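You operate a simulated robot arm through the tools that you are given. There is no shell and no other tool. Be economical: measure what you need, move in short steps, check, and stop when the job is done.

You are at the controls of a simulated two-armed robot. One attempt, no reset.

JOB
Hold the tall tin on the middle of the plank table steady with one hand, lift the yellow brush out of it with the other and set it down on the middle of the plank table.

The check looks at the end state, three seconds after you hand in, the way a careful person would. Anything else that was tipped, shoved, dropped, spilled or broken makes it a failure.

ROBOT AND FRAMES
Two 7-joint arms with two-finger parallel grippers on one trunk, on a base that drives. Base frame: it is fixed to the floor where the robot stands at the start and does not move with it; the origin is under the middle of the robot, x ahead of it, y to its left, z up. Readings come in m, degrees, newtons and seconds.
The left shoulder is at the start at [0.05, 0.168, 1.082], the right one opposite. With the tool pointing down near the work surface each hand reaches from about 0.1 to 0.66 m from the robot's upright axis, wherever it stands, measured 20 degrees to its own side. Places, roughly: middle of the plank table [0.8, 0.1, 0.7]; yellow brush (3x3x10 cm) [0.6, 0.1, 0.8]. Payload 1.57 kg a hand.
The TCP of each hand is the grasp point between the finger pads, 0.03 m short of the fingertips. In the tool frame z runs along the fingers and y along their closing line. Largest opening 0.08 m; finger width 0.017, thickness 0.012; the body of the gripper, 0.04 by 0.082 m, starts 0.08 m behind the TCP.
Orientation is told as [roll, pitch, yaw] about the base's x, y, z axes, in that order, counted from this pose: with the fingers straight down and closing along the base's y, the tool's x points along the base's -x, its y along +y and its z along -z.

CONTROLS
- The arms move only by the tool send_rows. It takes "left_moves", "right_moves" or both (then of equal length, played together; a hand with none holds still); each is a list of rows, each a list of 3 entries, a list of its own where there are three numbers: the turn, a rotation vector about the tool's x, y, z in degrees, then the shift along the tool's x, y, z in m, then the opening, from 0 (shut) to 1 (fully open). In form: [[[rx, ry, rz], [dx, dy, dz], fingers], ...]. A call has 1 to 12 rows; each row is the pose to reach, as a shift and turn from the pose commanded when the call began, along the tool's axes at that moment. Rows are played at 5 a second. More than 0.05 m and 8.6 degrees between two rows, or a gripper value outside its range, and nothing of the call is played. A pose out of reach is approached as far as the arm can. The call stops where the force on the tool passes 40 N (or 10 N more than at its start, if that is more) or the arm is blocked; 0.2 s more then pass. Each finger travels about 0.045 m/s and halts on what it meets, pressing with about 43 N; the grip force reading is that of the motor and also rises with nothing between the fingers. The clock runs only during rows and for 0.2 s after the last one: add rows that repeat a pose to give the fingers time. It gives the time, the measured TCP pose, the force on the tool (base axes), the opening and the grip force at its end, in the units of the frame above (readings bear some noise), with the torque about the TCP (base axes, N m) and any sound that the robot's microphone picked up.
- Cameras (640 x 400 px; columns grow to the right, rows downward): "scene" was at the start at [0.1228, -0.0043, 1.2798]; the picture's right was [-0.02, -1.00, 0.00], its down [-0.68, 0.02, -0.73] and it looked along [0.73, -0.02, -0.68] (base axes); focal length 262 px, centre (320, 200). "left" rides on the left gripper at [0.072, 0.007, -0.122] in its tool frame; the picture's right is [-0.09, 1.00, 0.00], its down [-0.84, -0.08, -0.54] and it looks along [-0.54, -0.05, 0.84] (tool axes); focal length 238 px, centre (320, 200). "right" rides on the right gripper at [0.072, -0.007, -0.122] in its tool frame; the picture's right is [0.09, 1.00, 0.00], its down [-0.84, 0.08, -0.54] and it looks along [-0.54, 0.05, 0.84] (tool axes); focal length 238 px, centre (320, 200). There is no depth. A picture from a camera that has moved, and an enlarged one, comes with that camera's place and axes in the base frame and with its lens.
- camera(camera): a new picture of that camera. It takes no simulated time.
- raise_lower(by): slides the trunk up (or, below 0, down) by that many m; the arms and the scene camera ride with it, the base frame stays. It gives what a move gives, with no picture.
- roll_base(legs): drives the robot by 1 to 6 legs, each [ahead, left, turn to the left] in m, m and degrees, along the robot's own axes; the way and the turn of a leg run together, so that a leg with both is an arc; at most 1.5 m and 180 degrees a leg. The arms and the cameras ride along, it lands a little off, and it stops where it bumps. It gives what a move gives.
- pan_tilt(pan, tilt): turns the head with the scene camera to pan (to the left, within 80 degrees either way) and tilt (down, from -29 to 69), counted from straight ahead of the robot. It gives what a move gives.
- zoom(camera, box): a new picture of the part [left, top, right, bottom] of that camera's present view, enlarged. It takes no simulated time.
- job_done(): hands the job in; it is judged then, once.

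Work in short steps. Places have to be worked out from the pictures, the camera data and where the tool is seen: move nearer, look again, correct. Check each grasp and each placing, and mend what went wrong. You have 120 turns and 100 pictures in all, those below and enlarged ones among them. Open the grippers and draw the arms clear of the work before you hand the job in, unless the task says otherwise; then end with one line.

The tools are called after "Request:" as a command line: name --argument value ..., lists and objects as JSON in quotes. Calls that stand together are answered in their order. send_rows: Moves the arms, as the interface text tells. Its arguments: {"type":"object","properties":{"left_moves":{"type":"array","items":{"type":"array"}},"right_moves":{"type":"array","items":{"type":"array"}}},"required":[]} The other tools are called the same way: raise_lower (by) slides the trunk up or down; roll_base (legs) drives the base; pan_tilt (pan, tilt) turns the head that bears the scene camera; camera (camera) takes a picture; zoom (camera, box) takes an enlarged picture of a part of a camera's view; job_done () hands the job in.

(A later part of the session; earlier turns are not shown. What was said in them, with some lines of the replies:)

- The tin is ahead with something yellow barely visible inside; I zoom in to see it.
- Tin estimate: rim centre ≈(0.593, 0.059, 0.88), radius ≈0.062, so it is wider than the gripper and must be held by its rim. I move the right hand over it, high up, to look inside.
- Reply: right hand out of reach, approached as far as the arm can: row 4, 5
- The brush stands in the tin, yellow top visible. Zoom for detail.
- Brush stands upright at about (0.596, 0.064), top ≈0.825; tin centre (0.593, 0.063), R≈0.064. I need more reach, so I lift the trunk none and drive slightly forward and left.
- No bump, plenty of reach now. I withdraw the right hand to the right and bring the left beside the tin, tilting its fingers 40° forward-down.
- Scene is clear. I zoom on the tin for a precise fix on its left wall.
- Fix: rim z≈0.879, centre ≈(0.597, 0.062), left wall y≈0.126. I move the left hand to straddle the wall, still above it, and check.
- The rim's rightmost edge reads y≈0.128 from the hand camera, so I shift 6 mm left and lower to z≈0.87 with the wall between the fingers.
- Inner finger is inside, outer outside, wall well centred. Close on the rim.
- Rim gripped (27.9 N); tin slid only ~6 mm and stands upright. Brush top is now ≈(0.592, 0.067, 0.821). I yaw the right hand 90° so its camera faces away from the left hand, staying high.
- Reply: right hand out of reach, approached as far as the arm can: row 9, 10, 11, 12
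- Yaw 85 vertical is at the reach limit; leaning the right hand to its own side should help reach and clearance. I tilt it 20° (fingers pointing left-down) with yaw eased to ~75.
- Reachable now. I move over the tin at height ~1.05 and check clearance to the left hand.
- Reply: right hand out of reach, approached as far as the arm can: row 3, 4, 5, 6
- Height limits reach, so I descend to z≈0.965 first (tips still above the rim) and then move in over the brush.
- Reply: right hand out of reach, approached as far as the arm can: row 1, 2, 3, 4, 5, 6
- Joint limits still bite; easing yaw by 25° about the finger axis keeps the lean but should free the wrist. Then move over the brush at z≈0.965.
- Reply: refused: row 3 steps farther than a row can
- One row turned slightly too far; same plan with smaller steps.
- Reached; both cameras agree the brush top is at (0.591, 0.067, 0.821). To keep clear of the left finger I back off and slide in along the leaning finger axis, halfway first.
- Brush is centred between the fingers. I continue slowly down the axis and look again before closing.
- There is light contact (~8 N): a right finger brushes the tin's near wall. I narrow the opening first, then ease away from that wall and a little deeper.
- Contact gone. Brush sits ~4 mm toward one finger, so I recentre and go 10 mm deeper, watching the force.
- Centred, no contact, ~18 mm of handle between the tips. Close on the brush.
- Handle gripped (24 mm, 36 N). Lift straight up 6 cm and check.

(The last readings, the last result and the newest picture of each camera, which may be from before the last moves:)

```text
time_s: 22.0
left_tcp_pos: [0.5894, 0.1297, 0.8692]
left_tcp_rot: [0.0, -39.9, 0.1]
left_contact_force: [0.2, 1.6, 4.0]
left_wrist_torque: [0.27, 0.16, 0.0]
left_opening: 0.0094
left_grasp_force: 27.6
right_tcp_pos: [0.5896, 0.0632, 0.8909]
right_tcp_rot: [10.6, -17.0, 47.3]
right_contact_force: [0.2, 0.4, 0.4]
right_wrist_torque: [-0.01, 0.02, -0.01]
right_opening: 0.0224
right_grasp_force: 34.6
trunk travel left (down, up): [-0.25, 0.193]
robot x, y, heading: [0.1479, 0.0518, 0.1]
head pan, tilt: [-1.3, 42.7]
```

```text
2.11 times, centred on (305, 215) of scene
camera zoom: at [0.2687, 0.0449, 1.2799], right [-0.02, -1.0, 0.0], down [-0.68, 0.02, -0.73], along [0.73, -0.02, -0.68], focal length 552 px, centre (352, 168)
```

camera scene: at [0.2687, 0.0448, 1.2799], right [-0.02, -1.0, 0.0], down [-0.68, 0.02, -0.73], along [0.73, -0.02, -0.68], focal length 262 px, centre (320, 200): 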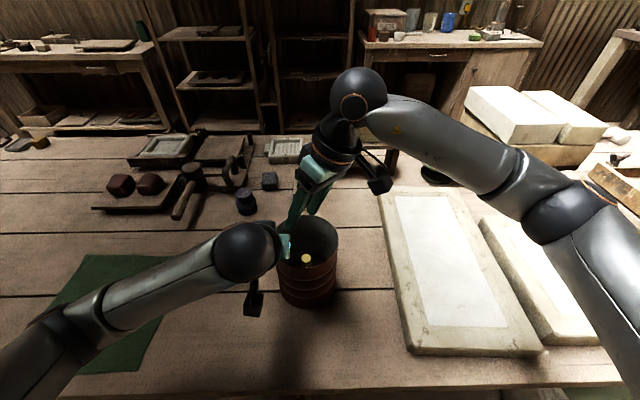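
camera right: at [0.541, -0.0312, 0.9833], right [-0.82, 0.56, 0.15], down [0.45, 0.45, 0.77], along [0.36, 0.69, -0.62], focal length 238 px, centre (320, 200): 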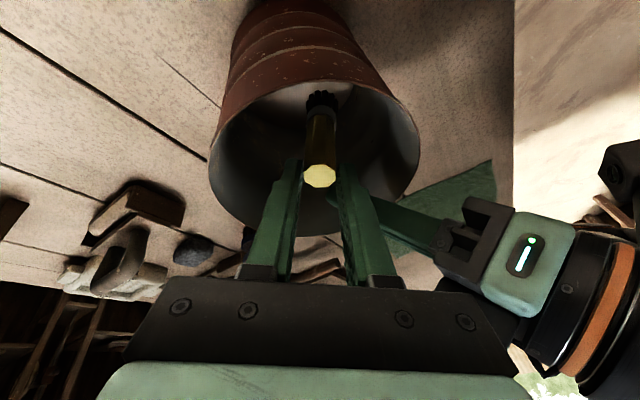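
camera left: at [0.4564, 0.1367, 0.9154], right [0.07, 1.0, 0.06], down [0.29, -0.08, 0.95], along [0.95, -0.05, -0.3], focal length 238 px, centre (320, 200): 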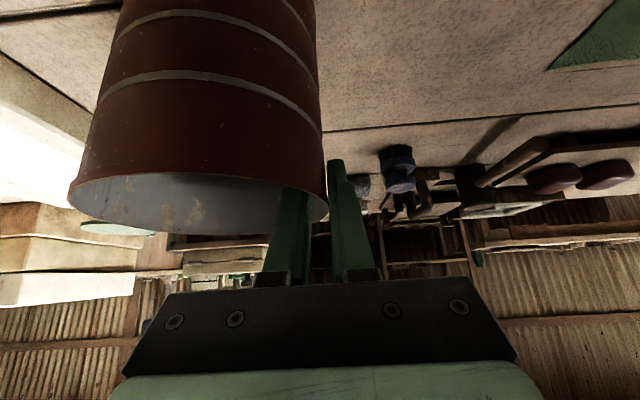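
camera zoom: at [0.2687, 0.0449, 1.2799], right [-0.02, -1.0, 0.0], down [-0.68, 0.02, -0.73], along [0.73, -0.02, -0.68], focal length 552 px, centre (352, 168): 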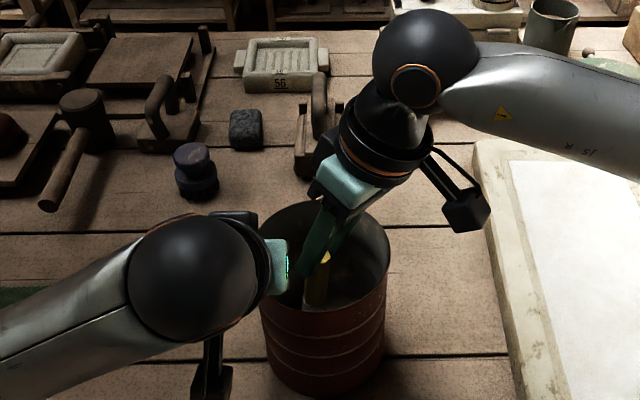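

Brush is firmly held and rising. Lift another 12.5 cm to clear the rim.

Request:
send_rows --right_moves '[[[0, 0, 0], [-0.0073, 0.0044, -0.0235], 0], [[0, 0, 0], [-0.0147, 0.0088, -0.047], 0], [[0, 0, 0], [-0.022, 0.0131, -0.0705], 0], [[0, 0, 0], [-0.0293, 0.0175, -0.094], 0], [[0, 0, 0], [-0.0366, 0.0219, -0.1175], 0], [[0, 0, 0], [-0.0366, 0.0219, -0.1175], 0]]'

Request:
camera --camera "right"

Request:
camera --camera "scene"

Request:
camera --camera "left"

```text
time_s: 23.4
left_tcp_pos: [0.5885, 0.131, 0.8692]
left_tcp_rot: [-0.1, -40.0, 0.1]
left_contact_force: [0.2, 0.5, 4.6]
left_wrist_torque: [0.26, 0.08, -0.05]
left_opening: 0.0091
left_grasp_force: 27.7
right_tcp_pos: [0.5888, 0.0597, 1.0168]
right_tcp_rot: [10.6, -17.0, 47.3]
right_contact_force: [0.4, 0.1, 0.4]
right_wrist_torque: [0.0, -0.02, -0.01]
right_opening: 0.022
right_grasp_force: 35.4
trunk travel left (down, up): [-0.25, 0.193]
robot x, y, heading: [0.1453, 0.0492, 0.2]
head pan, tilt: [-1.3, 42.7]
```

```text
62 pictures are left
camera right: at [0.5408, -0.0345, 1.1087], right [-0.82, 0.56, 0.15], down [0.45, 0.45, 0.77], along [0.36, 0.69, -0.62], focal length 238 px, centre (320, 200)
```

right: 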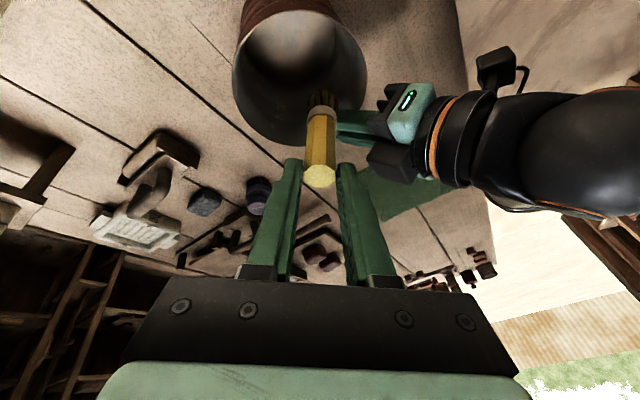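

```text
61 pictures are left
camera scene: at [0.2688, 0.0449, 1.2799], right [-0.02, -1.0, 0.0], down [-0.68, 0.02, -0.73], along [0.73, -0.02, -0.68], focal length 262 px, centre (320, 200)
```

scene: 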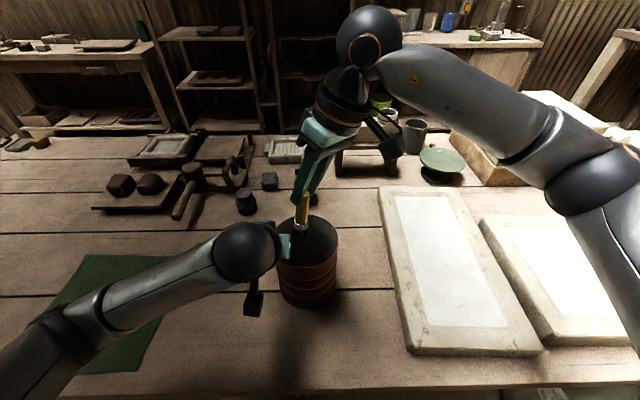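

```text
60 pictures are left
camera left: at [0.4563, 0.1366, 0.9155], right [0.07, 1.0, 0.06], down [0.29, -0.08, 0.95], along [0.95, -0.05, -0.3], focal length 238 px, centre (320, 200)
```

left: 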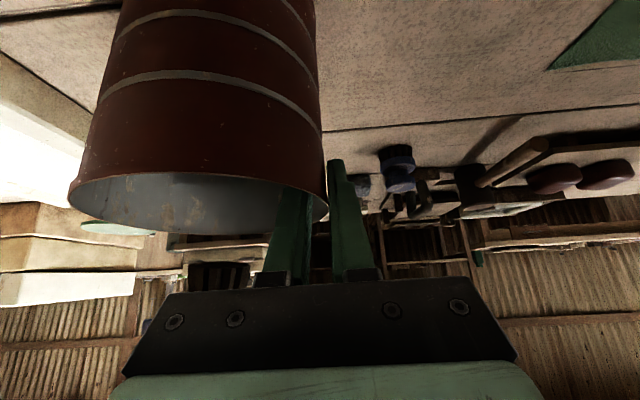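

Brush is clear of the tin, which stands undisturbed. I open the left hand and retract it along its finger axis, then move it off to the left.

Request:
send_rows --left_moves '[[[0, 0, 0], [0, 0, 0], 0.2], [[0, 0, 0], [0, 0, 0], 0.4], [[0, 0, 0], [0, 0, 0], 0.45], [[0, 0, 0], [0, 0, 0], 0.45], [[0, 0, 0], [0, 0, -0.03], 0.45], [[0, 0, 0], [0, 0, -0.06], 0.45], [[0, 0, 0], [0, 0, -0.1], 0.45], [[0, 0, 0], [0, 0.04, -0.12], 0.45], [[0, 0, 0], [0, 0.08, -0.12], 0.45], [[0, 0, 0], [0, 0.12, -0.12], 0.45], [[0, 0, 0], [0, 0.16, -0.12], 0.45], [[0, 0, 0], [0, 0.19, -0.12], 0.45]]'

Request:
camera --camera "scene"

```text
time_s: 26.0
left_tcp_pos: [0.5394, 0.325, 0.9656]
left_tcp_rot: [-0.1, -39.8, 0.1]
left_contact_force: [0.5, -0.2, -0.3]
left_wrist_torque: [0.01, 0.01, 0.04]
left_opening: 0.0363
left_grasp_force: 0.1
left hand out of reach, approached as far as the arm can: row 9, 10, 11, 12
right_tcp_pos: [0.5897, 0.0605, 1.0166]
right_tcp_rot: [10.6, -17.0, 47.5]
right_contact_force: [-0.1, -0.5, -0.3]
right_wrist_torque: [0.0, -0.02, -0.01]
right_opening: 0.0225
right_grasp_force: 35.3
trunk travel left (down, up): [-0.25, 0.193]
robot x, y, heading: [0.1458, 0.0502, 0.1]
head pan, tilt: [-1.3, 42.7]
```

```text
59 pictures are left
camera scene: at [0.2687, 0.045, 1.2799], right [-0.02, -1.0, 0.0], down [-0.68, 0.02, -0.73], along [0.73, -0.02, -0.68], focal length 262 px, centre (320, 200)
```

scene: 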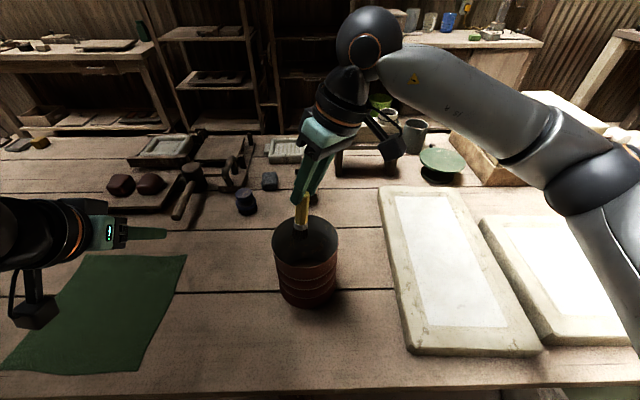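

Tin stands free. I'll set the brush on the clear planks behind it, about (0.765, 0.085). First I rotate the right hand back ~45° about the vertical for reach, keeping the brush upright.

Request:
send_rows --right_moves '[[[2.2, -1.3, 7.05], [0, 0, 0], 0], [[4.4, -2.6, 14.1], [0, 0, 0], 0], [[6.6, -3.95, 21.15], [0, 0, 0], 0], [[8.8, -5.3, 28.2], [0, 0, 0], 0], [[11.0, -6.6, 35.25], [0, 0, 0], 0], [[13.2, -7.9, 42.3], [0, 0, 0], 0], [[13.2, -7.9, 42.3], [0, 0, 0], 0]]'

Request:
camera --camera "right"

Request:
camera --camera "scene"

```text
time_s: 27.6
left_tcp_pos: [0.538, 0.3244, 0.9658]
left_tcp_rot: [-0.1, -39.9, 0.1]
left_contact_force: [0.1, -0.1, 0.2]
left_wrist_torque: [-0.03, -0.02, 0.02]
left_opening: 0.0358
left_grasp_force: 0.0
right_tcp_pos: [0.5911, 0.062, 1.0173]
right_tcp_rot: [10.5, -17.0, 2.3]
right_contact_force: [0.9, -0.1, -0.4]
right_wrist_torque: [0.01, -0.02, -0.01]
right_opening: 0.0222
right_grasp_force: 34.6
trunk travel left (down, up): [-0.25, 0.193]
robot x, y, heading: [0.1455, 0.0501, -0.1]
head pan, tilt: [-1.3, 42.7]
```

```text
58 pictures are left
camera right: at [0.4885, 0.0298, 1.1083], right [-0.18, 0.97, 0.15], down [0.64, 0.0, 0.77], along [0.75, 0.23, -0.62], focal length 238 px, centre (320, 200)
```

right: 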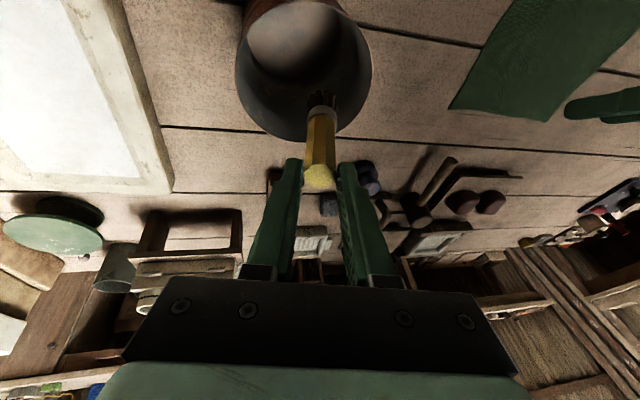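

```text
57 pictures are left
camera scene: at [0.2691, 0.0448, 1.2798], right [-0.02, -1.0, 0.0], down [-0.68, 0.02, -0.73], along [0.73, -0.02, -0.68], focal length 262 px, centre (320, 200)
```

scene: 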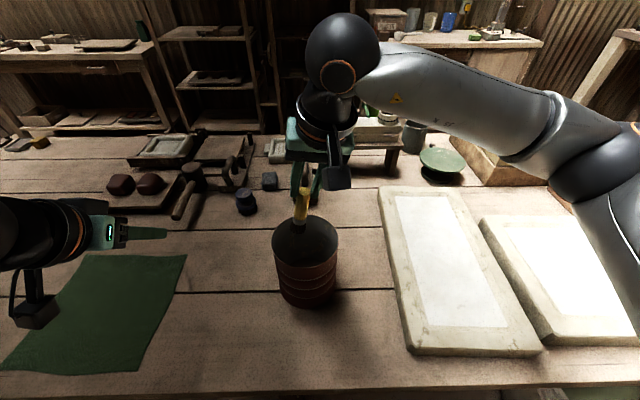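

Brush axis tilts ~10° (bottom toward +y), matching the hand's 10.5° roll; I rotate that out and check.

Request:
send_rows --right_moves '[[[5.25, 0, 0], [0, 0, 0], 0], [[10.5, 0, 0], [0, 0, 0], 0], [[10.5, 0, 0], [0, 0, 0], 0]]'

Request:
camera --camera "right"

Request:
zoom --camera "scene" --box '[250, 130, 380, 260]'

```text
time_s: 28.4
left_tcp_pos: [0.54, 0.3246, 0.9652]
left_tcp_rot: [0.0, -39.9, 0.1]
left_contact_force: [0.2, -0.2, -0.3]
left_wrist_torque: [-0.02, 0.01, 0.02]
left_opening: 0.0361
left_grasp_force: 0.1
right_tcp_pos: [0.5912, 0.0611, 1.0173]
right_tcp_rot: [0.0, -16.9, 2.5]
right_contact_force: [0.1, -0.5, -0.4]
right_wrist_torque: [0.01, 0.01, -0.01]
right_opening: 0.0224
right_grasp_force: 34.9
trunk travel left (down, up): [-0.25, 0.193]
robot x, y, heading: [0.1452, 0.0497, -0.1]
head pan, tilt: [-1.3, 42.7]
```

```text
56 pictures are left
camera right: at [0.4867, 0.052, 1.1117], right [-0.13, 0.99, -0.03], down [0.64, 0.1, 0.76], along [0.76, 0.08, -0.65], focal length 238 px, centre (320, 200)
```

right: 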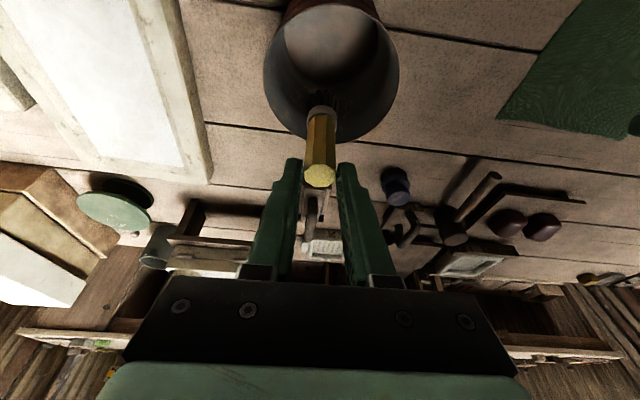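

```text
3.08 times, centred on (315, 195) of scene
camera zoom: at [0.2691, 0.0448, 1.2798], right [-0.02, -1.0, 0.0], down [-0.68, 0.02, -0.73], along [0.73, -0.02, -0.68], focal length 806 px, centre (335, 215)
```

zoom: 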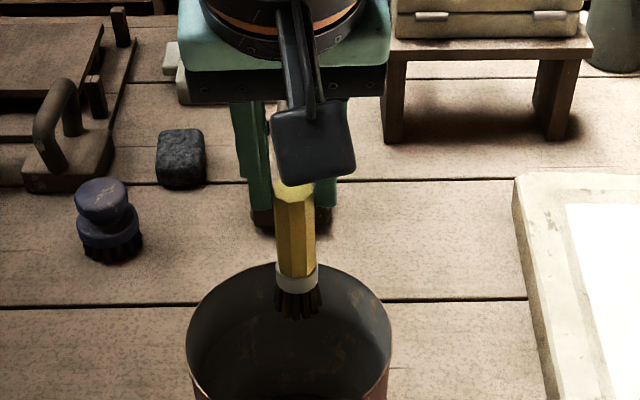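

Brush is vertical, bottom ≈0.898. For safe clearance over the rim I raise the trunk 6 cm before moving forward.

Request:
raise_lower --by 0.06

Request:
send_rows --right_moves '[[[0, 0, 0], [-0.0334, 0.0034, 0.0102], 0], [[0, 0, 0], [-0.0668, 0.0068, 0.0204], 0], [[0, 0, 0], [-0.0668, 0.0068, 0.0204], 0]]'

```text
time_s: 29.4
left_tcp_pos: [0.5389, 0.3251, 1.0261]
left_tcp_rot: [-0.1, -39.9, 0.1]
left_contact_force: [-0.6, -0.2, -0.5]
left_wrist_torque: [-0.01, 0.01, -0.01]
left_opening: 0.0361
left_grasp_force: 0.1
right_tcp_pos: [0.5914, 0.0635, 1.0766]
right_tcp_rot: [0.1, -17.0, 2.3]
right_contact_force: [-0.1, -0.3, 0.3]
right_wrist_torque: [-0.01, -0.03, 0.01]
right_opening: 0.0225
right_grasp_force: 35.4
trunk travel left (down, up): [-0.31, 0.133]
robot x, y, heading: [0.1444, 0.0479, 0.3]
head pan, tilt: [-1.3, 42.7]
```

```text
time_s: 30.2
left_tcp_pos: [0.5398, 0.324, 1.0272]
left_tcp_rot: [-0.1, -39.9, 0.1]
left_contact_force: [0.0, -0.2, 0.0]
left_wrist_torque: [0.01, 0.0, -0.02]
left_opening: 0.0358
left_grasp_force: 0.1
right_tcp_pos: [0.66, 0.0728, 1.075]
right_tcp_rot: [0.2, -17.1, 2.4]
right_contact_force: [-0.7, -0.4, -1.2]
right_wrist_torque: [0.0, 0.01, 0.05]
right_opening: 0.0225
right_grasp_force: 35.2
trunk travel left (down, up): [-0.31, 0.133]
robot x, y, heading: [0.1449, 0.0519, -0.1]
head pan, tilt: [-1.3, 42.7]
```

Good. Continue the remaining ~10 cm forward.

Request:
send_rows --right_moves '[[[0, 0, 0], [-0.0334, 0.0034, 0.0102], 0], [[0, 0, 0], [-0.0668, 0.0068, 0.0204], 0], [[0, 0, 0], [-0.1, 0.008, 0.0306], 0], [[0, 0, 0], [-0.1, 0.008, 0.0306], 0]]'

Request:
camera --camera "right"

Request:
camera --camera "scene"

```text
time_s: 31.2
left_tcp_pos: [0.5409, 0.3242, 1.0253]
left_tcp_rot: [-0.1, -39.9, 0.2]
left_contact_force: [0.5, 0.4, -0.9]
left_wrist_torque: [0.01, -0.01, 0.01]
left_opening: 0.036
left_grasp_force: 0.1
right_tcp_pos: [0.7576, 0.0832, 1.0786]
right_tcp_rot: [0.1, -17.1, 2.4]
right_contact_force: [-0.2, 0.1, -1.1]
right_wrist_torque: [-0.05, 0.0, -0.03]
right_opening: 0.0223
right_grasp_force: 35.0
right hand out of reach, approached as far as the arm can: row 3, 4
trunk travel left (down, up): [-0.31, 0.133]
robot x, y, heading: [0.15, 0.0487, 0.2]
head pan, tilt: [-1.3, 42.7]
```

```text
54 pictures are left
camera right: at [0.6536, 0.0721, 1.1719], right [-0.13, 0.99, -0.03], down [0.64, 0.1, 0.76], along [0.76, 0.08, -0.64], focal length 238 px, centre (320, 200)
```

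right: 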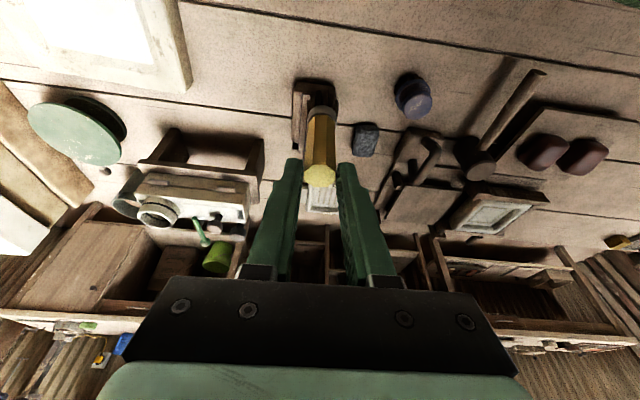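

```text
53 pictures are left
camera scene: at [0.2692, 0.0445, 1.3398], right [-0.02, -1.0, 0.0], down [-0.68, 0.02, -0.73], along [0.73, -0.02, -0.68], focal length 262 px, centre (320, 200)
```

scene: 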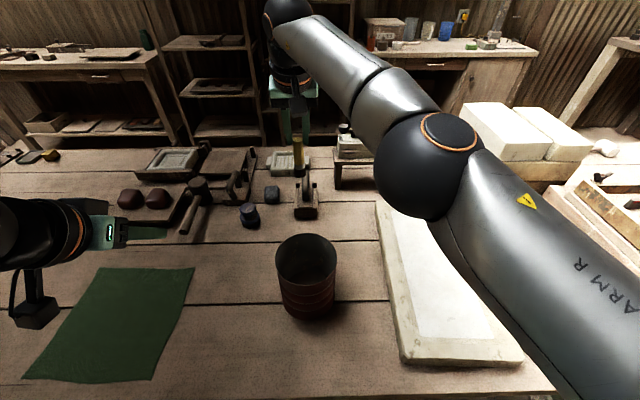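

Over the clear spot (0.757, 0.083); plane's front is at x≈0.855, tin's back at ≈0.655. Descend 12 cm and check.

Request:
send_rows --right_moves '[[[0, 0, 0], [0.0088, 0, 0.0287], 0], [[0, 0, 0], [0.0175, 0, 0.0574], 0], [[0, 0, 0], [0.0263, 0, 0.086], 0], [[0, 0, 0], [0.035, 0, 0.1147], 0], [[0, 0, 0], [0.035, 0, 0.1147], 0]]'

Request:
camera --camera "right"

Request:
camera --camera "scene"

```text
time_s: 32.4
left_tcp_pos: [0.5401, 0.325, 1.0261]
left_tcp_rot: [0.0, -39.9, 0.2]
left_contact_force: [0.1, 0.0, 0.2]
left_wrist_torque: [0.01, 0.01, 0.03]
left_opening: 0.0357
left_grasp_force: 0.2
right_tcp_pos: [0.7581, 0.0815, 0.9551]
right_tcp_rot: [0.1, -17.1, 2.4]
right_contact_force: [-1.0, -0.4, -1.2]
right_wrist_torque: [0.03, -0.01, 0.02]
right_opening: 0.0222
right_grasp_force: 35.5
trunk travel left (down, up): [-0.31, 0.133]
robot x, y, heading: [0.1434, 0.0493, -0.1]
head pan, tilt: [-1.3, 42.7]
```

```text
52 pictures are left
camera right: at [0.6537, 0.0713, 1.0498], right [-0.13, 0.99, -0.03], down [0.64, 0.1, 0.76], along [0.76, 0.08, -0.65], focal length 238 px, centre (320, 200)
```

right: 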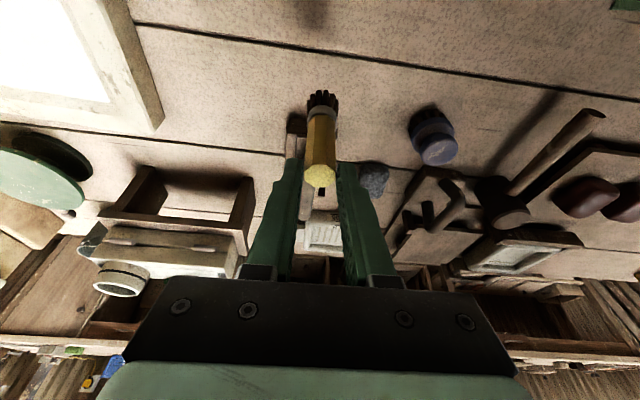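

```text
51 pictures are left
camera scene: at [0.269, 0.0449, 1.3398], right [-0.02, -1.0, 0.0], down [-0.68, 0.02, -0.73], along [0.73, -0.02, -0.68], focal length 262 px, centre (320, 200)
```

scene: 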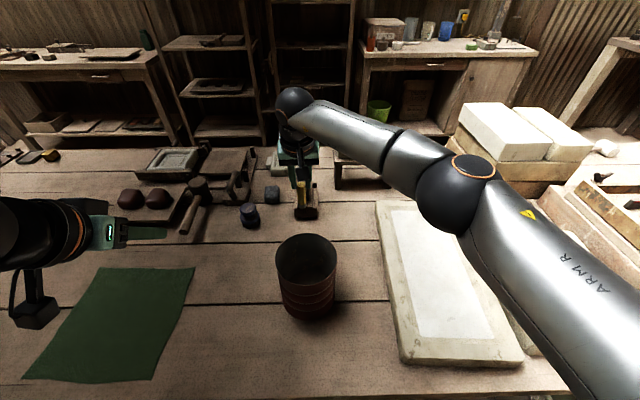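

Path is clear; elbow well above the moulds. Lower another 9.5 cm, then feel for the table.

Request:
send_rows --right_moves '[[[0, 0, 0], [0.0088, 0, 0.0287], 0], [[0, 0, 0], [0.0175, 0, 0.0574], 0], [[0, 0, 0], [0.0234, 0, 0.0765], 0], [[0, 0, 0], [0.0277, 0, 0.0908], 0], [[0, 0, 0], [0.0277, 0, 0.0908], 0]]'

Request:
camera --camera "right"

Request:
zoom --camera "scene" --box '[240, 130, 380, 270]'

```text
time_s: 33.6
left_tcp_pos: [0.54, 0.3244, 1.0274]
left_tcp_rot: [-0.1, -39.9, 0.0]
left_contact_force: [-0.1, 0.1, -0.5]
left_wrist_torque: [-0.01, 0.02, -0.02]
left_opening: 0.036
left_grasp_force: 0.0
right_tcp_pos: [0.759, 0.0818, 0.8623]
right_tcp_rot: [0.1, -17.0, 2.2]
right_contact_force: [0.9, -0.1, -0.3]
right_wrist_torque: [-0.04, -0.01, 0.0]
right_opening: 0.0224
right_grasp_force: 35.3
trunk travel left (down, up): [-0.31, 0.133]
robot x, y, heading: [0.1514, 0.0491, -0.0]
head pan, tilt: [-1.3, 42.7]
```

```text
50 pictures are left
camera right: at [0.6545, 0.0709, 0.9571], right [-0.13, 0.99, -0.03], down [0.64, 0.1, 0.76], along [0.76, 0.08, -0.65], focal length 238 px, centre (320, 200)
```

right: 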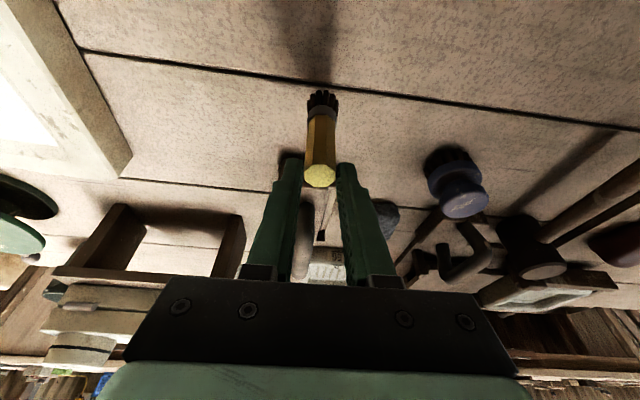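

```text
2.86 times, centred on (310, 200) of scene
camera zoom: at [0.2691, 0.0448, 1.3398], right [-0.02, -1.0, 0.0], down [-0.68, 0.02, -0.73], along [0.73, -0.02, -0.68], focal length 749 px, centre (349, 200)
```

zoom: 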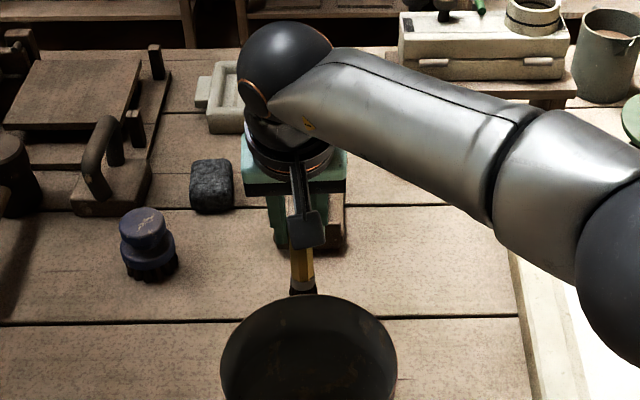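

Bottom ≈2 cm above planks. Lower 18 mm in small steps and read the force.

Request:
send_rows --right_moves '[[[0, 0, 0], [0.0018, 0, 0.0057], 0], [[0, 0, 0], [0.0035, 0, 0.0115], 0], [[0, 0, 0], [0.0053, 0, 0.0172], 0], [[0, 0, 0], [0.0053, 0, 0.0172], 0]]'

Request:
zoom --camera "right" --box '[260, 60, 380, 200]'

```text
time_s: 34.6
left_tcp_pos: [0.5393, 0.3241, 1.0261]
left_tcp_rot: [-0.2, -39.9, 0.1]
left_contact_force: [-0.2, 0.3, -0.2]
left_wrist_torque: [0.01, 0.01, -0.02]
left_opening: 0.0363
left_grasp_force: 0.1
right_tcp_pos: [0.7567, 0.0814, 0.843]
right_tcp_rot: [0.0, -17.0, 2.4]
right_contact_force: [-0.8, 0.1, -0.3]
right_wrist_torque: [0.0, -0.01, 0.03]
right_opening: 0.0222
right_grasp_force: 34.8
trunk travel left (down, up): [-0.31, 0.133]
robot x, y, heading: [0.1445, 0.0504, 0.1]
head pan, tilt: [-1.3, 42.7]
```

```text
2.86 times, centred on (320, 130) of right
camera zoom: at [0.6524, 0.0713, 0.9382], right [-0.13, 0.99, -0.03], down [0.64, 0.1, 0.76], along [0.76, 0.08, -0.65], focal length 681 px, centre (320, 400)
```

zoom: 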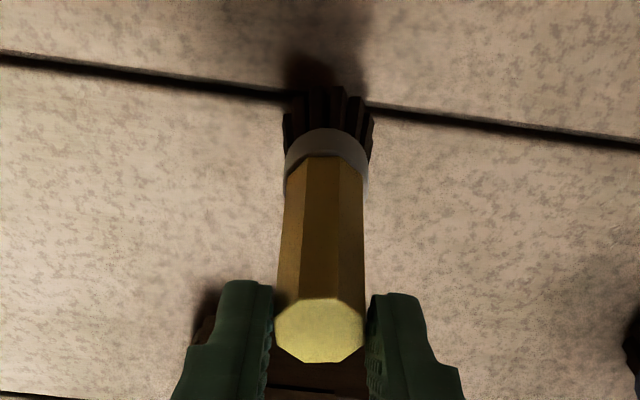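

The bristles hover right at a plank gap; I shift 2.5 cm further onto the solid plank before setting down.

Request:
send_rows --right_moves '[[[0, 0, 0], [-0.0015, 0, -0.0048], 0], [[0, 0, 0], [-0.0134, 0, -0.0012], 0], [[0, 0, 0], [-0.0254, 0.001, 0.0025], 0], [[0, 0, 0], [-0.0254, 0.001, 0.0025], 0]]'

Request:
zoom --camera "right" --box '[220, 50, 420, 250]'

```text
time_s: 35.6
left_tcp_pos: [0.5398, 0.3237, 1.0256]
left_tcp_rot: [-0.1, -39.9, 0.1]
left_contact_force: [0.1, 0.4, -0.4]
left_wrist_torque: [0.02, 0.01, 0.0]
left_opening: 0.0362
left_grasp_force: 0.0
right_tcp_pos: [0.7684, 0.0824, 0.8464]
right_tcp_rot: [0.1, -17.1, 2.4]
right_contact_force: [-0.1, -0.2, -1.6]
right_wrist_torque: [-0.02, 0.0, 0.02]
right_opening: 0.022
right_grasp_force: 34.2
right hand out of reach, approached as far as the arm can: row 3, 4
trunk travel left (down, up): [-0.31, 0.133]
robot x, y, heading: [0.1458, 0.051, -0.1]
head pan, tilt: [-1.3, 42.7]
```

```text
2.00 times, centred on (320, 150) of right
camera zoom: at [0.6639, 0.0711, 0.9412], right [-0.13, 0.99, -0.03], down [0.64, 0.1, 0.76], along [0.76, 0.08, -0.64], focal length 477 px, centre (320, 300)
```

zoom: 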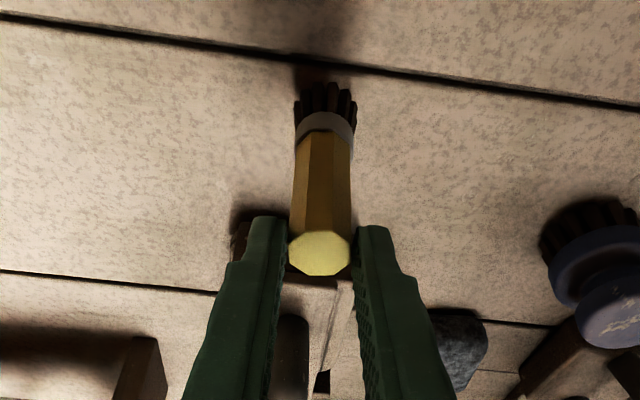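

Bristles are now on solid plank. Lower in 3 mm steps.

Request:
send_rows --right_moves '[[[0, 0, 0], [0.0009, 0, 0.0029], 0], [[0, 0, 0], [0.0018, 0, 0.0057], 0], [[0, 0, 0], [0.0026, 0, 0.0086], 0], [[0, 0, 0], [0.0026, 0, 0.0086], 0]]'

Request:
zoom --camera "right" --box '[220, 50, 420, 250]'

```text
time_s: 36.6
left_tcp_pos: [0.5397, 0.3251, 1.026]
left_tcp_rot: [-0.1, -39.9, 0.1]
left_contact_force: [0.3, 0.2, -0.5]
left_wrist_torque: [0.01, 0.01, 0.0]
left_opening: 0.0359
left_grasp_force: 0.1
right_tcp_pos: [0.7658, 0.081, 0.8382]
right_tcp_rot: [0.0, -17.0, 2.3]
right_contact_force: [0.8, -0.2, -0.4]
right_wrist_torque: [0.05, 0.0, 0.01]
right_opening: 0.0221
right_grasp_force: 34.6
trunk travel left (down, up): [-0.31, 0.133]
robot x, y, heading: [0.1455, 0.0476, -0.0]
head pan, tilt: [-1.3, 42.7]
```

```text
2.00 times, centred on (320, 150) of right
camera zoom: at [0.6623, 0.0708, 0.9342], right [-0.13, 0.99, -0.03], down [0.64, 0.1, 0.76], along [0.76, 0.08, -0.65], focal length 477 px, centre (320, 300)
```

zoom: 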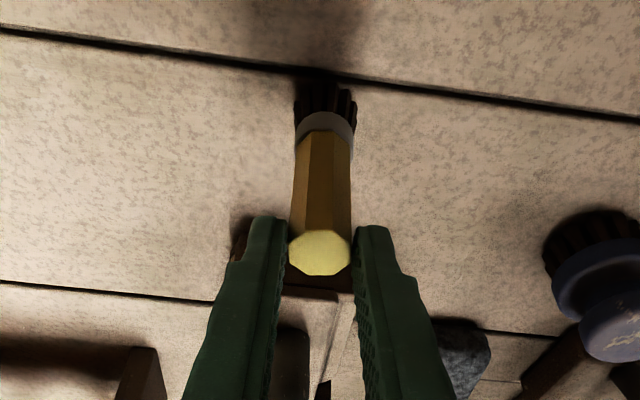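

No contact yet, and the gap (x≈0.76) runs under the bristle edge while forward reach is exhausted. I shift 2.7 cm back instead so the bristles sit fully on the nearer plank.

Request:
send_rows --right_moves '[[[0, 0, 0], [-0.0012, 0, -0.0038], 0], [[0, 0, 0], [0.0117, 0.0005, -0.0078], 0], [[0, 0, 0], [0.0246, 0.0011, -0.0117], 0], [[0, 0, 0], [0.0246, 0.0011, -0.0117], 0]]'

Request:
camera --camera "scene"

Request:
zoom --camera "right" --box '[220, 50, 420, 250]'

```text
time_s: 37.6
left_tcp_pos: [0.5402, 0.3245, 1.0266]
left_tcp_rot: [0.0, -39.9, 0.1]
left_contact_force: [0.5, -0.6, -0.1]
left_wrist_torque: [0.0, 0.02, -0.01]
left_opening: 0.0361
left_grasp_force: 0.1
right_tcp_pos: [0.7412, 0.0817, 0.843]
right_tcp_rot: [0.1, -17.0, 2.3]
right_contact_force: [0.0, 0.3, -0.6]
right_wrist_torque: [-0.01, 0.01, -0.02]
right_opening: 0.0223
right_grasp_force: 34.4
trunk travel left (down, up): [-0.31, 0.133]
robot x, y, heading: [0.1451, 0.0505, -0.1]
head pan, tilt: [-1.3, 42.7]
```

```text
45 pictures are left
camera scene: at [0.2691, 0.0449, 1.3398], right [-0.02, -1.0, 0.0], down [-0.68, 0.02, -0.73], along [0.73, -0.02, -0.68], focal length 262 px, centre (320, 200)
```

scene: 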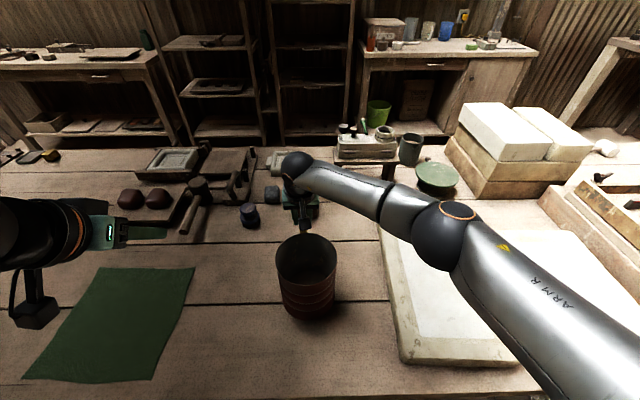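

```text
2.00 times, centred on (320, 150) of right
camera zoom: at [0.637, 0.0719, 0.9375], right [-0.13, 0.99, -0.03], down [0.64, 0.1, 0.76], along [0.76, 0.08, -0.65], focal length 477 px, centre (320, 300)
```

zoom: 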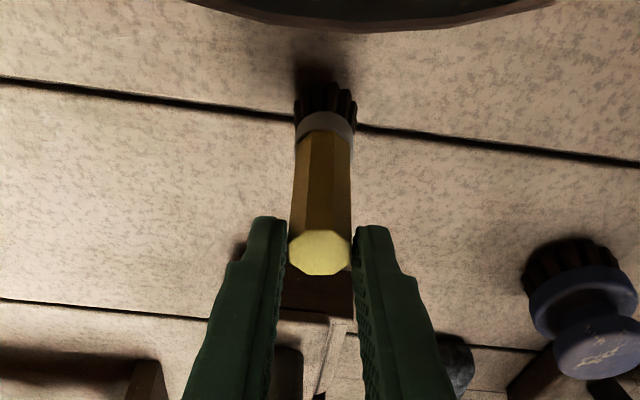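

Shift back 8 mm more, then lower in small steps.

Request:
send_rows --right_moves '[[[0, 0, 0], [0.0076, 0, -0.0023], 0], [[0, 0, 0], [0.0085, 0, 0.0006], 0], [[0, 0, 0], [0.0094, 0, 0.0034], 0], [[0, 0, 0], [0.0102, 0, 0.0063], 0], [[0, 0, 0], [0.0111, 0, 0.0091], 0], [[0, 0, 0], [0.0111, 0, 0.0091], 0]]'

Request:
zoom --camera "right" --box '[220, 50, 420, 250]'

```text
time_s: 39.0
left_tcp_pos: [0.5409, 0.3246, 1.0269]
left_tcp_rot: [0.0, -39.9, 0.1]
left_contact_force: [-1.1, 0.2, 0.4]
left_wrist_torque: [0.02, -0.01, -0.01]
left_opening: 0.0358
left_grasp_force: 0.0
right_tcp_pos: [0.734, 0.0822, 0.8304]
right_tcp_rot: [0.1, -16.9, 2.3]
right_contact_force: [-0.2, 1.1, -0.6]
right_wrist_torque: [0.02, 0.01, -0.02]
right_opening: 0.0222
right_grasp_force: 34.8
trunk travel left (down, up): [-0.31, 0.133]
robot x, y, heading: [0.1476, 0.0492, 0.3]
head pan, tilt: [-1.3, 42.7]
```

```text
2.00 times, centred on (320, 150) of right
camera zoom: at [0.6294, 0.0709, 0.9259], right [-0.13, 0.99, -0.03], down [0.64, 0.1, 0.76], along [0.76, 0.08, -0.65], focal length 477 px, centre (320, 300)
```

zoom: 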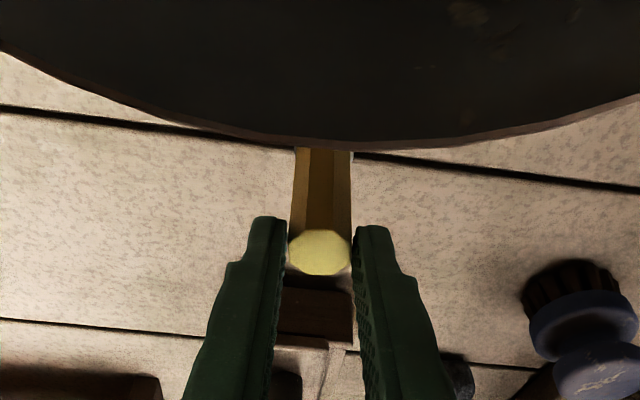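

Still no contact, and the hand camera is getting near the tin's rim. A better spot is beside it, mid-plank at about (0.69, 0.17); I lift 5 cm and shift there.

Request:
send_rows --right_moves '[[[0, 0, 0], [-0.0073, 0, -0.0239], 0], [[0, 0, 0], [-0.0146, 0, -0.0478], 0], [[0, 0, 0], [-0.003, 0.03, -0.0513], 0], [[0, 0, 0], [0.0086, 0.061, -0.0549], 0], [[0, 0, 0], [0.0202, 0.0916, -0.0584], 0], [[0, 0, 0], [0.0202, 0.0916, -0.0584], 0]]'

Request:
camera --camera "right"

Request:
camera --camera "scene"

```text
time_s: 40.4
left_tcp_pos: [0.5389, 0.3246, 1.0255]
left_tcp_rot: [-0.1, -39.9, 0.2]
left_contact_force: [0.5, -0.2, -0.3]
left_wrist_torque: [0.01, 0.02, 0.0]
left_opening: 0.0359
left_grasp_force: 0.1
right_tcp_pos: [0.694, 0.1711, 0.8823]
right_tcp_rot: [0.1, -17.0, 2.2]
right_contact_force: [0.0, 0.0, 0.0]
right_wrist_torque: [0.01, -0.03, 0.0]
right_opening: 0.022
right_grasp_force: 35.2
trunk travel left (down, up): [-0.31, 0.133]
robot x, y, heading: [0.151, 0.051, -0.1]
head pan, tilt: [-1.3, 42.7]
```

```text
42 pictures are left
camera right: at [0.5902, 0.1606, 0.9769], right [-0.13, 0.99, -0.03], down [0.64, 0.1, 0.76], along [0.76, 0.08, -0.65], focal length 238 px, centre (320, 200)
```

right: 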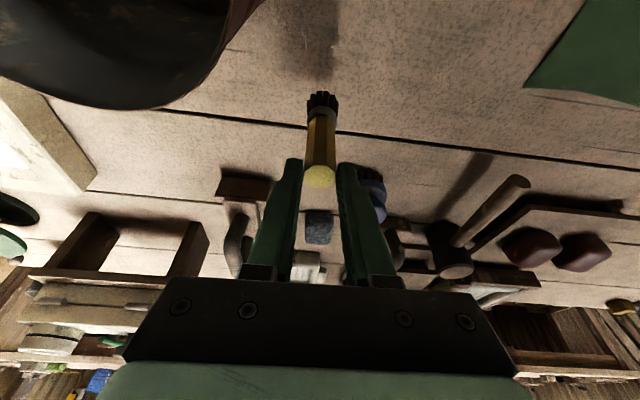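

```text
41 pictures are left
camera scene: at [0.2692, 0.0447, 1.3398], right [-0.02, -1.0, 0.0], down [-0.68, 0.02, -0.73], along [0.73, -0.02, -0.68], focal length 262 px, centre (320, 200)
```

scene: 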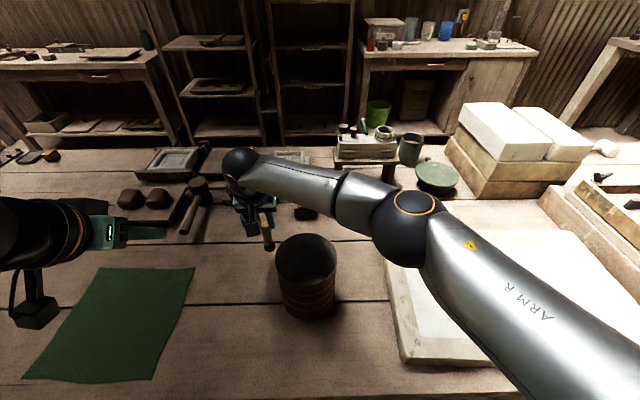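

Clear spot, on a solid plank and away from the tin. Lower 5.2 cm, then feel.

Request:
send_rows --right_moves '[[[0, 0, 0], [0.0058, 0, 0.0191], 0], [[0, 0, 0], [0.0117, 0, 0.0382], 0], [[0, 0, 0], [0.0135, 0, 0.044], 0], [[0, 0, 0], [0.0152, 0, 0.0497], 0], [[0, 0, 0], [0.0152, 0, 0.0497], 0]]'

Request:
zoom --camera "right" --box '[220, 50, 420, 250]'

Request:
zoom --camera "scene" --box '[210, 170, 330, 290]'

```text
time_s: 41.6
left_tcp_pos: [0.54, 0.3236, 1.0263]
left_tcp_rot: [-0.1, -39.9, 0.0]
left_contact_force: [-0.3, 0.0, 0.5]
left_wrist_torque: [-0.01, 0.02, 0.02]
left_opening: 0.036
left_grasp_force: 0.0
right_tcp_pos: [0.6932, 0.1703, 0.8314]
right_tcp_rot: [0.2, -17.1, 2.4]
right_contact_force: [0.0, 0.1, 7.8]
right_wrist_torque: [-0.01, -0.07, 0.02]
right_opening: 0.0223
right_grasp_force: 34.9
trunk travel left (down, up): [-0.31, 0.133]
robot x, y, heading: [0.1478, 0.0537, -0.1]
head pan, tilt: [-1.3, 42.7]
```

```text
2.00 times, centred on (320, 150) of right
camera zoom: at [0.5891, 0.1611, 0.9253], right [-0.13, 0.99, -0.03], down [0.64, 0.1, 0.77], along [0.76, 0.08, -0.64], focal length 477 px, centre (320, 300)
```

zoom: 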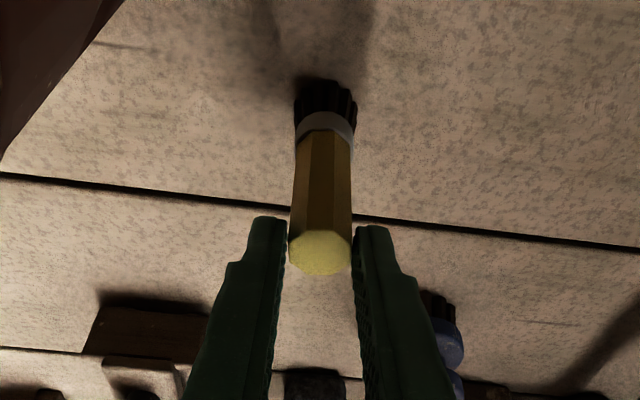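

```text
3.33 times, centred on (270, 230) of scene
camera zoom: at [0.2682, 0.0447, 1.3401], right [-0.02, -1.0, 0.0], down [-0.68, 0.02, -0.74], along [0.73, -0.02, -0.68], focal length 874 px, centre (487, 100)
```

zoom: 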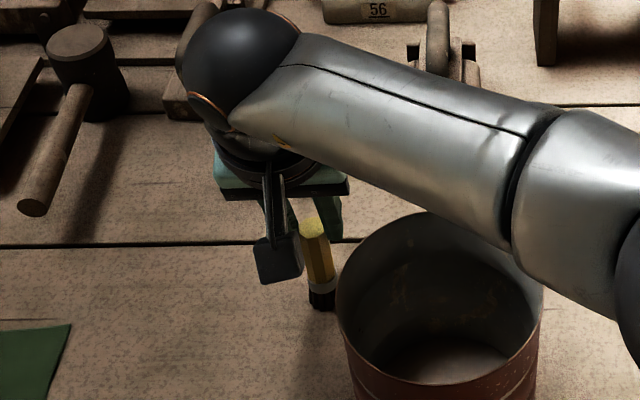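

Contact (7.8 N) and the brush reads vertical in both views. Open slowly.

Request:
send_rows --right_moves '[[[0, 0, 0], [0, 0, 0], 0.26], [[0, 0, 0], [0, 0, 0], 0.35], [[0, 0, 0], [0, 0, 0], 0.5], [[0, 0, 0], [0, 0, 0], 0.7], [[0, 0, 0], [0, 0, 0], 0.8], [[0, 0, 0], [0, 0, 0], 0.8]]'

Request:
zoom --camera "right" --box '[220, 50, 420, 250]'

```text
time_s: 43.0
left_tcp_pos: [0.5395, 0.3247, 1.0274]
left_tcp_rot: [-0.1, -39.9, 0.1]
left_contact_force: [-0.3, 0.1, -0.1]
left_wrist_torque: [0.04, 0.0, -0.03]
left_opening: 0.0361
left_grasp_force: 0.1
right_tcp_pos: [0.6932, 0.1716, 0.8281]
right_tcp_rot: [0.0, -17.1, 2.3]
right_contact_force: [0.4, 0.9, -0.7]
right_wrist_torque: [-0.01, 0.03, 0.03]
right_opening: 0.0641
right_grasp_force: 0.0
trunk travel left (down, up): [-0.31, 0.133]
robot x, y, heading: [0.1444, 0.0541, -0.1]
head pan, tilt: [-1.3, 42.7]
```

```text
2.00 times, centred on (320, 150) of right
camera zoom: at [0.5894, 0.1609, 0.9242], right [-0.13, 0.99, -0.03], down [0.64, 0.1, 0.76], along [0.76, 0.08, -0.65], focal length 477 px, centre (320, 300)
```

zoom: 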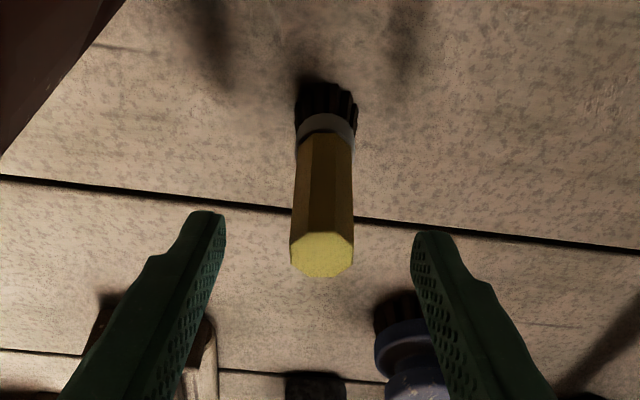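

The brush stands on its own. Retract the right hand along its finger axis, up and clear, then back and to the right above everything.

Request:
send_rows --right_moves '[[[0, 0, 0], [0, 0, -0.03], 0.8], [[0, 0, 0], [0, 0, -0.06], 0.8], [[0, 0, 0], [0, 0, -0.1], 0.8], [[0, 0, 0], [0, 0, -0.14], 0.8], [[0, 0, 0], [0, 0, -0.18], 0.8], [[0, 0, 0], [0.03, -0.03, -0.2], 0.8], [[0, 0, 0], [0.05, -0.07, -0.2], 0.8], [[0, 0, 0], [0.07, -0.11, -0.2], 0.8], [[0, 0, 0], [0.09, -0.15, -0.2], 0.8], [[0, 0, 0], [0.1, -0.19, -0.2], 0.8], [[0, 0, 0], [0.1, -0.23, -0.2], 0.8], [[0, 0, 0], [0.1, -0.23, -0.2], 0.8]]'

Request:
camera --camera "scene"

```text
time_s: 45.6
left_tcp_pos: [0.5399, 0.3241, 1.0262]
left_tcp_rot: [-0.1, -39.9, 0.1]
left_contact_force: [-0.6, 0.0, -1.0]
left_wrist_torque: [-0.03, 0.0, 0.01]
left_opening: 0.0358
left_grasp_force: 0.0
right_tcp_pos: [0.5499, -0.0682, 0.9904]
right_tcp_rot: [0.0, -17.0, 2.3]
right_contact_force: [0.4, -0.1, -0.9]
right_wrist_torque: [0.01, -0.04, 0.01]
right_opening: 0.064
right_grasp_force: 0.1
trunk travel left (down, up): [-0.31, 0.133]
robot x, y, heading: [0.1473, 0.0481, -0.2]
head pan, tilt: [-1.3, 42.7]
```

```text
37 pictures are left
camera scene: at [0.2691, 0.0451, 1.3398], right [-0.02, -1.0, 0.0], down [-0.68, 0.02, -0.73], along [0.73, -0.02, -0.68], focal length 262 px, centre (320, 200)
```

scene: 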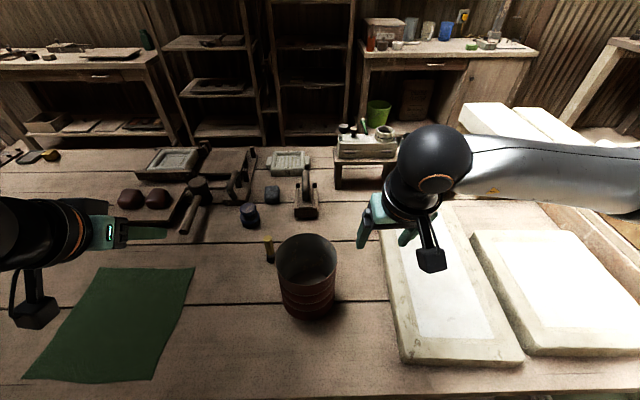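

Brush stands beside the upright tin and everything else is in place. I open both grippers fully and take a last close look.

Request:
send_rows --left_moves '[[[0, 0, 0], [0, 0, 0], 1], [[0, 0, 0], [0, 0, 0], 1], [[0, 0, 0], [0, 0, 0], 1]]' --right_moves '[[[0, 0, 0], [0, 0, -0.02], 1], [[0, 0, 0], [0, 0, -0.04], 1], [[0, 0, 0], [0, 0, -0.04], 1]]'

Request:
zoom --camera "scene" --box '[210, 190, 370, 330]'

```text
time_s: 46.4
left_tcp_pos: [0.5401, 0.3238, 1.0252]
left_tcp_rot: [-0.1, -39.9, 0.0]
left_contact_force: [0.2, 0.0, 0.7]
left_wrist_torque: [0.01, 0.02, 0.0]
left_opening: 0.0801
left_grasp_force: 0.0
right_tcp_pos: [0.5374, -0.0674, 1.0306]
right_tcp_rot: [0.1, -17.0, 2.3]
right_contact_force: [0.1, -0.3, 0.1]
right_wrist_torque: [0.01, 0.0, 0.01]
right_opening: 0.0797
right_grasp_force: 0.1
trunk travel left (down, up): [-0.31, 0.133]
robot x, y, heading: [0.1457, 0.0497, 0.1]
head pan, tilt: [-1.3, 42.7]
```

```text
2.86 times, centred on (290, 260) of scene
camera zoom: at [0.2691, 0.0448, 1.3398], right [-0.02, -1.0, 0.0], down [-0.68, 0.02, -0.73], along [0.73, -0.02, -0.68], focal length 749 px, centre (406, 29)
```

zoom: 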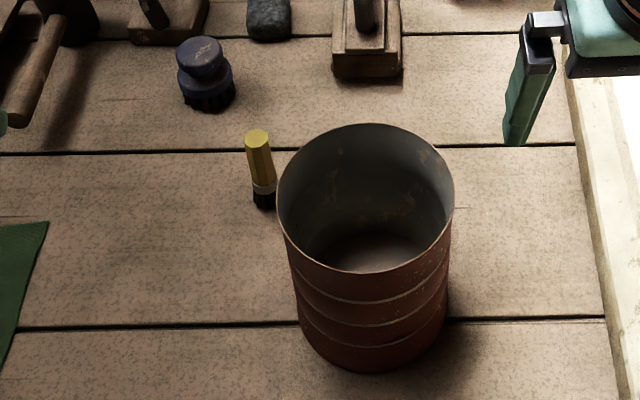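

Brush upright on the planks, tin empty and upright, arms clear: handing in.

Request:
job_done

```text
The job is handed in.
```

The left hand held the tin by its rim while the right lifted out the yellow brush, which now stands upright on the planks beside the tin at about (0.69, 0.17), roughly 13 cm from the given middle point. The tin slid about 6 mm when gripped and still stands, nothing else looks moved, and both grippers are open and clear.
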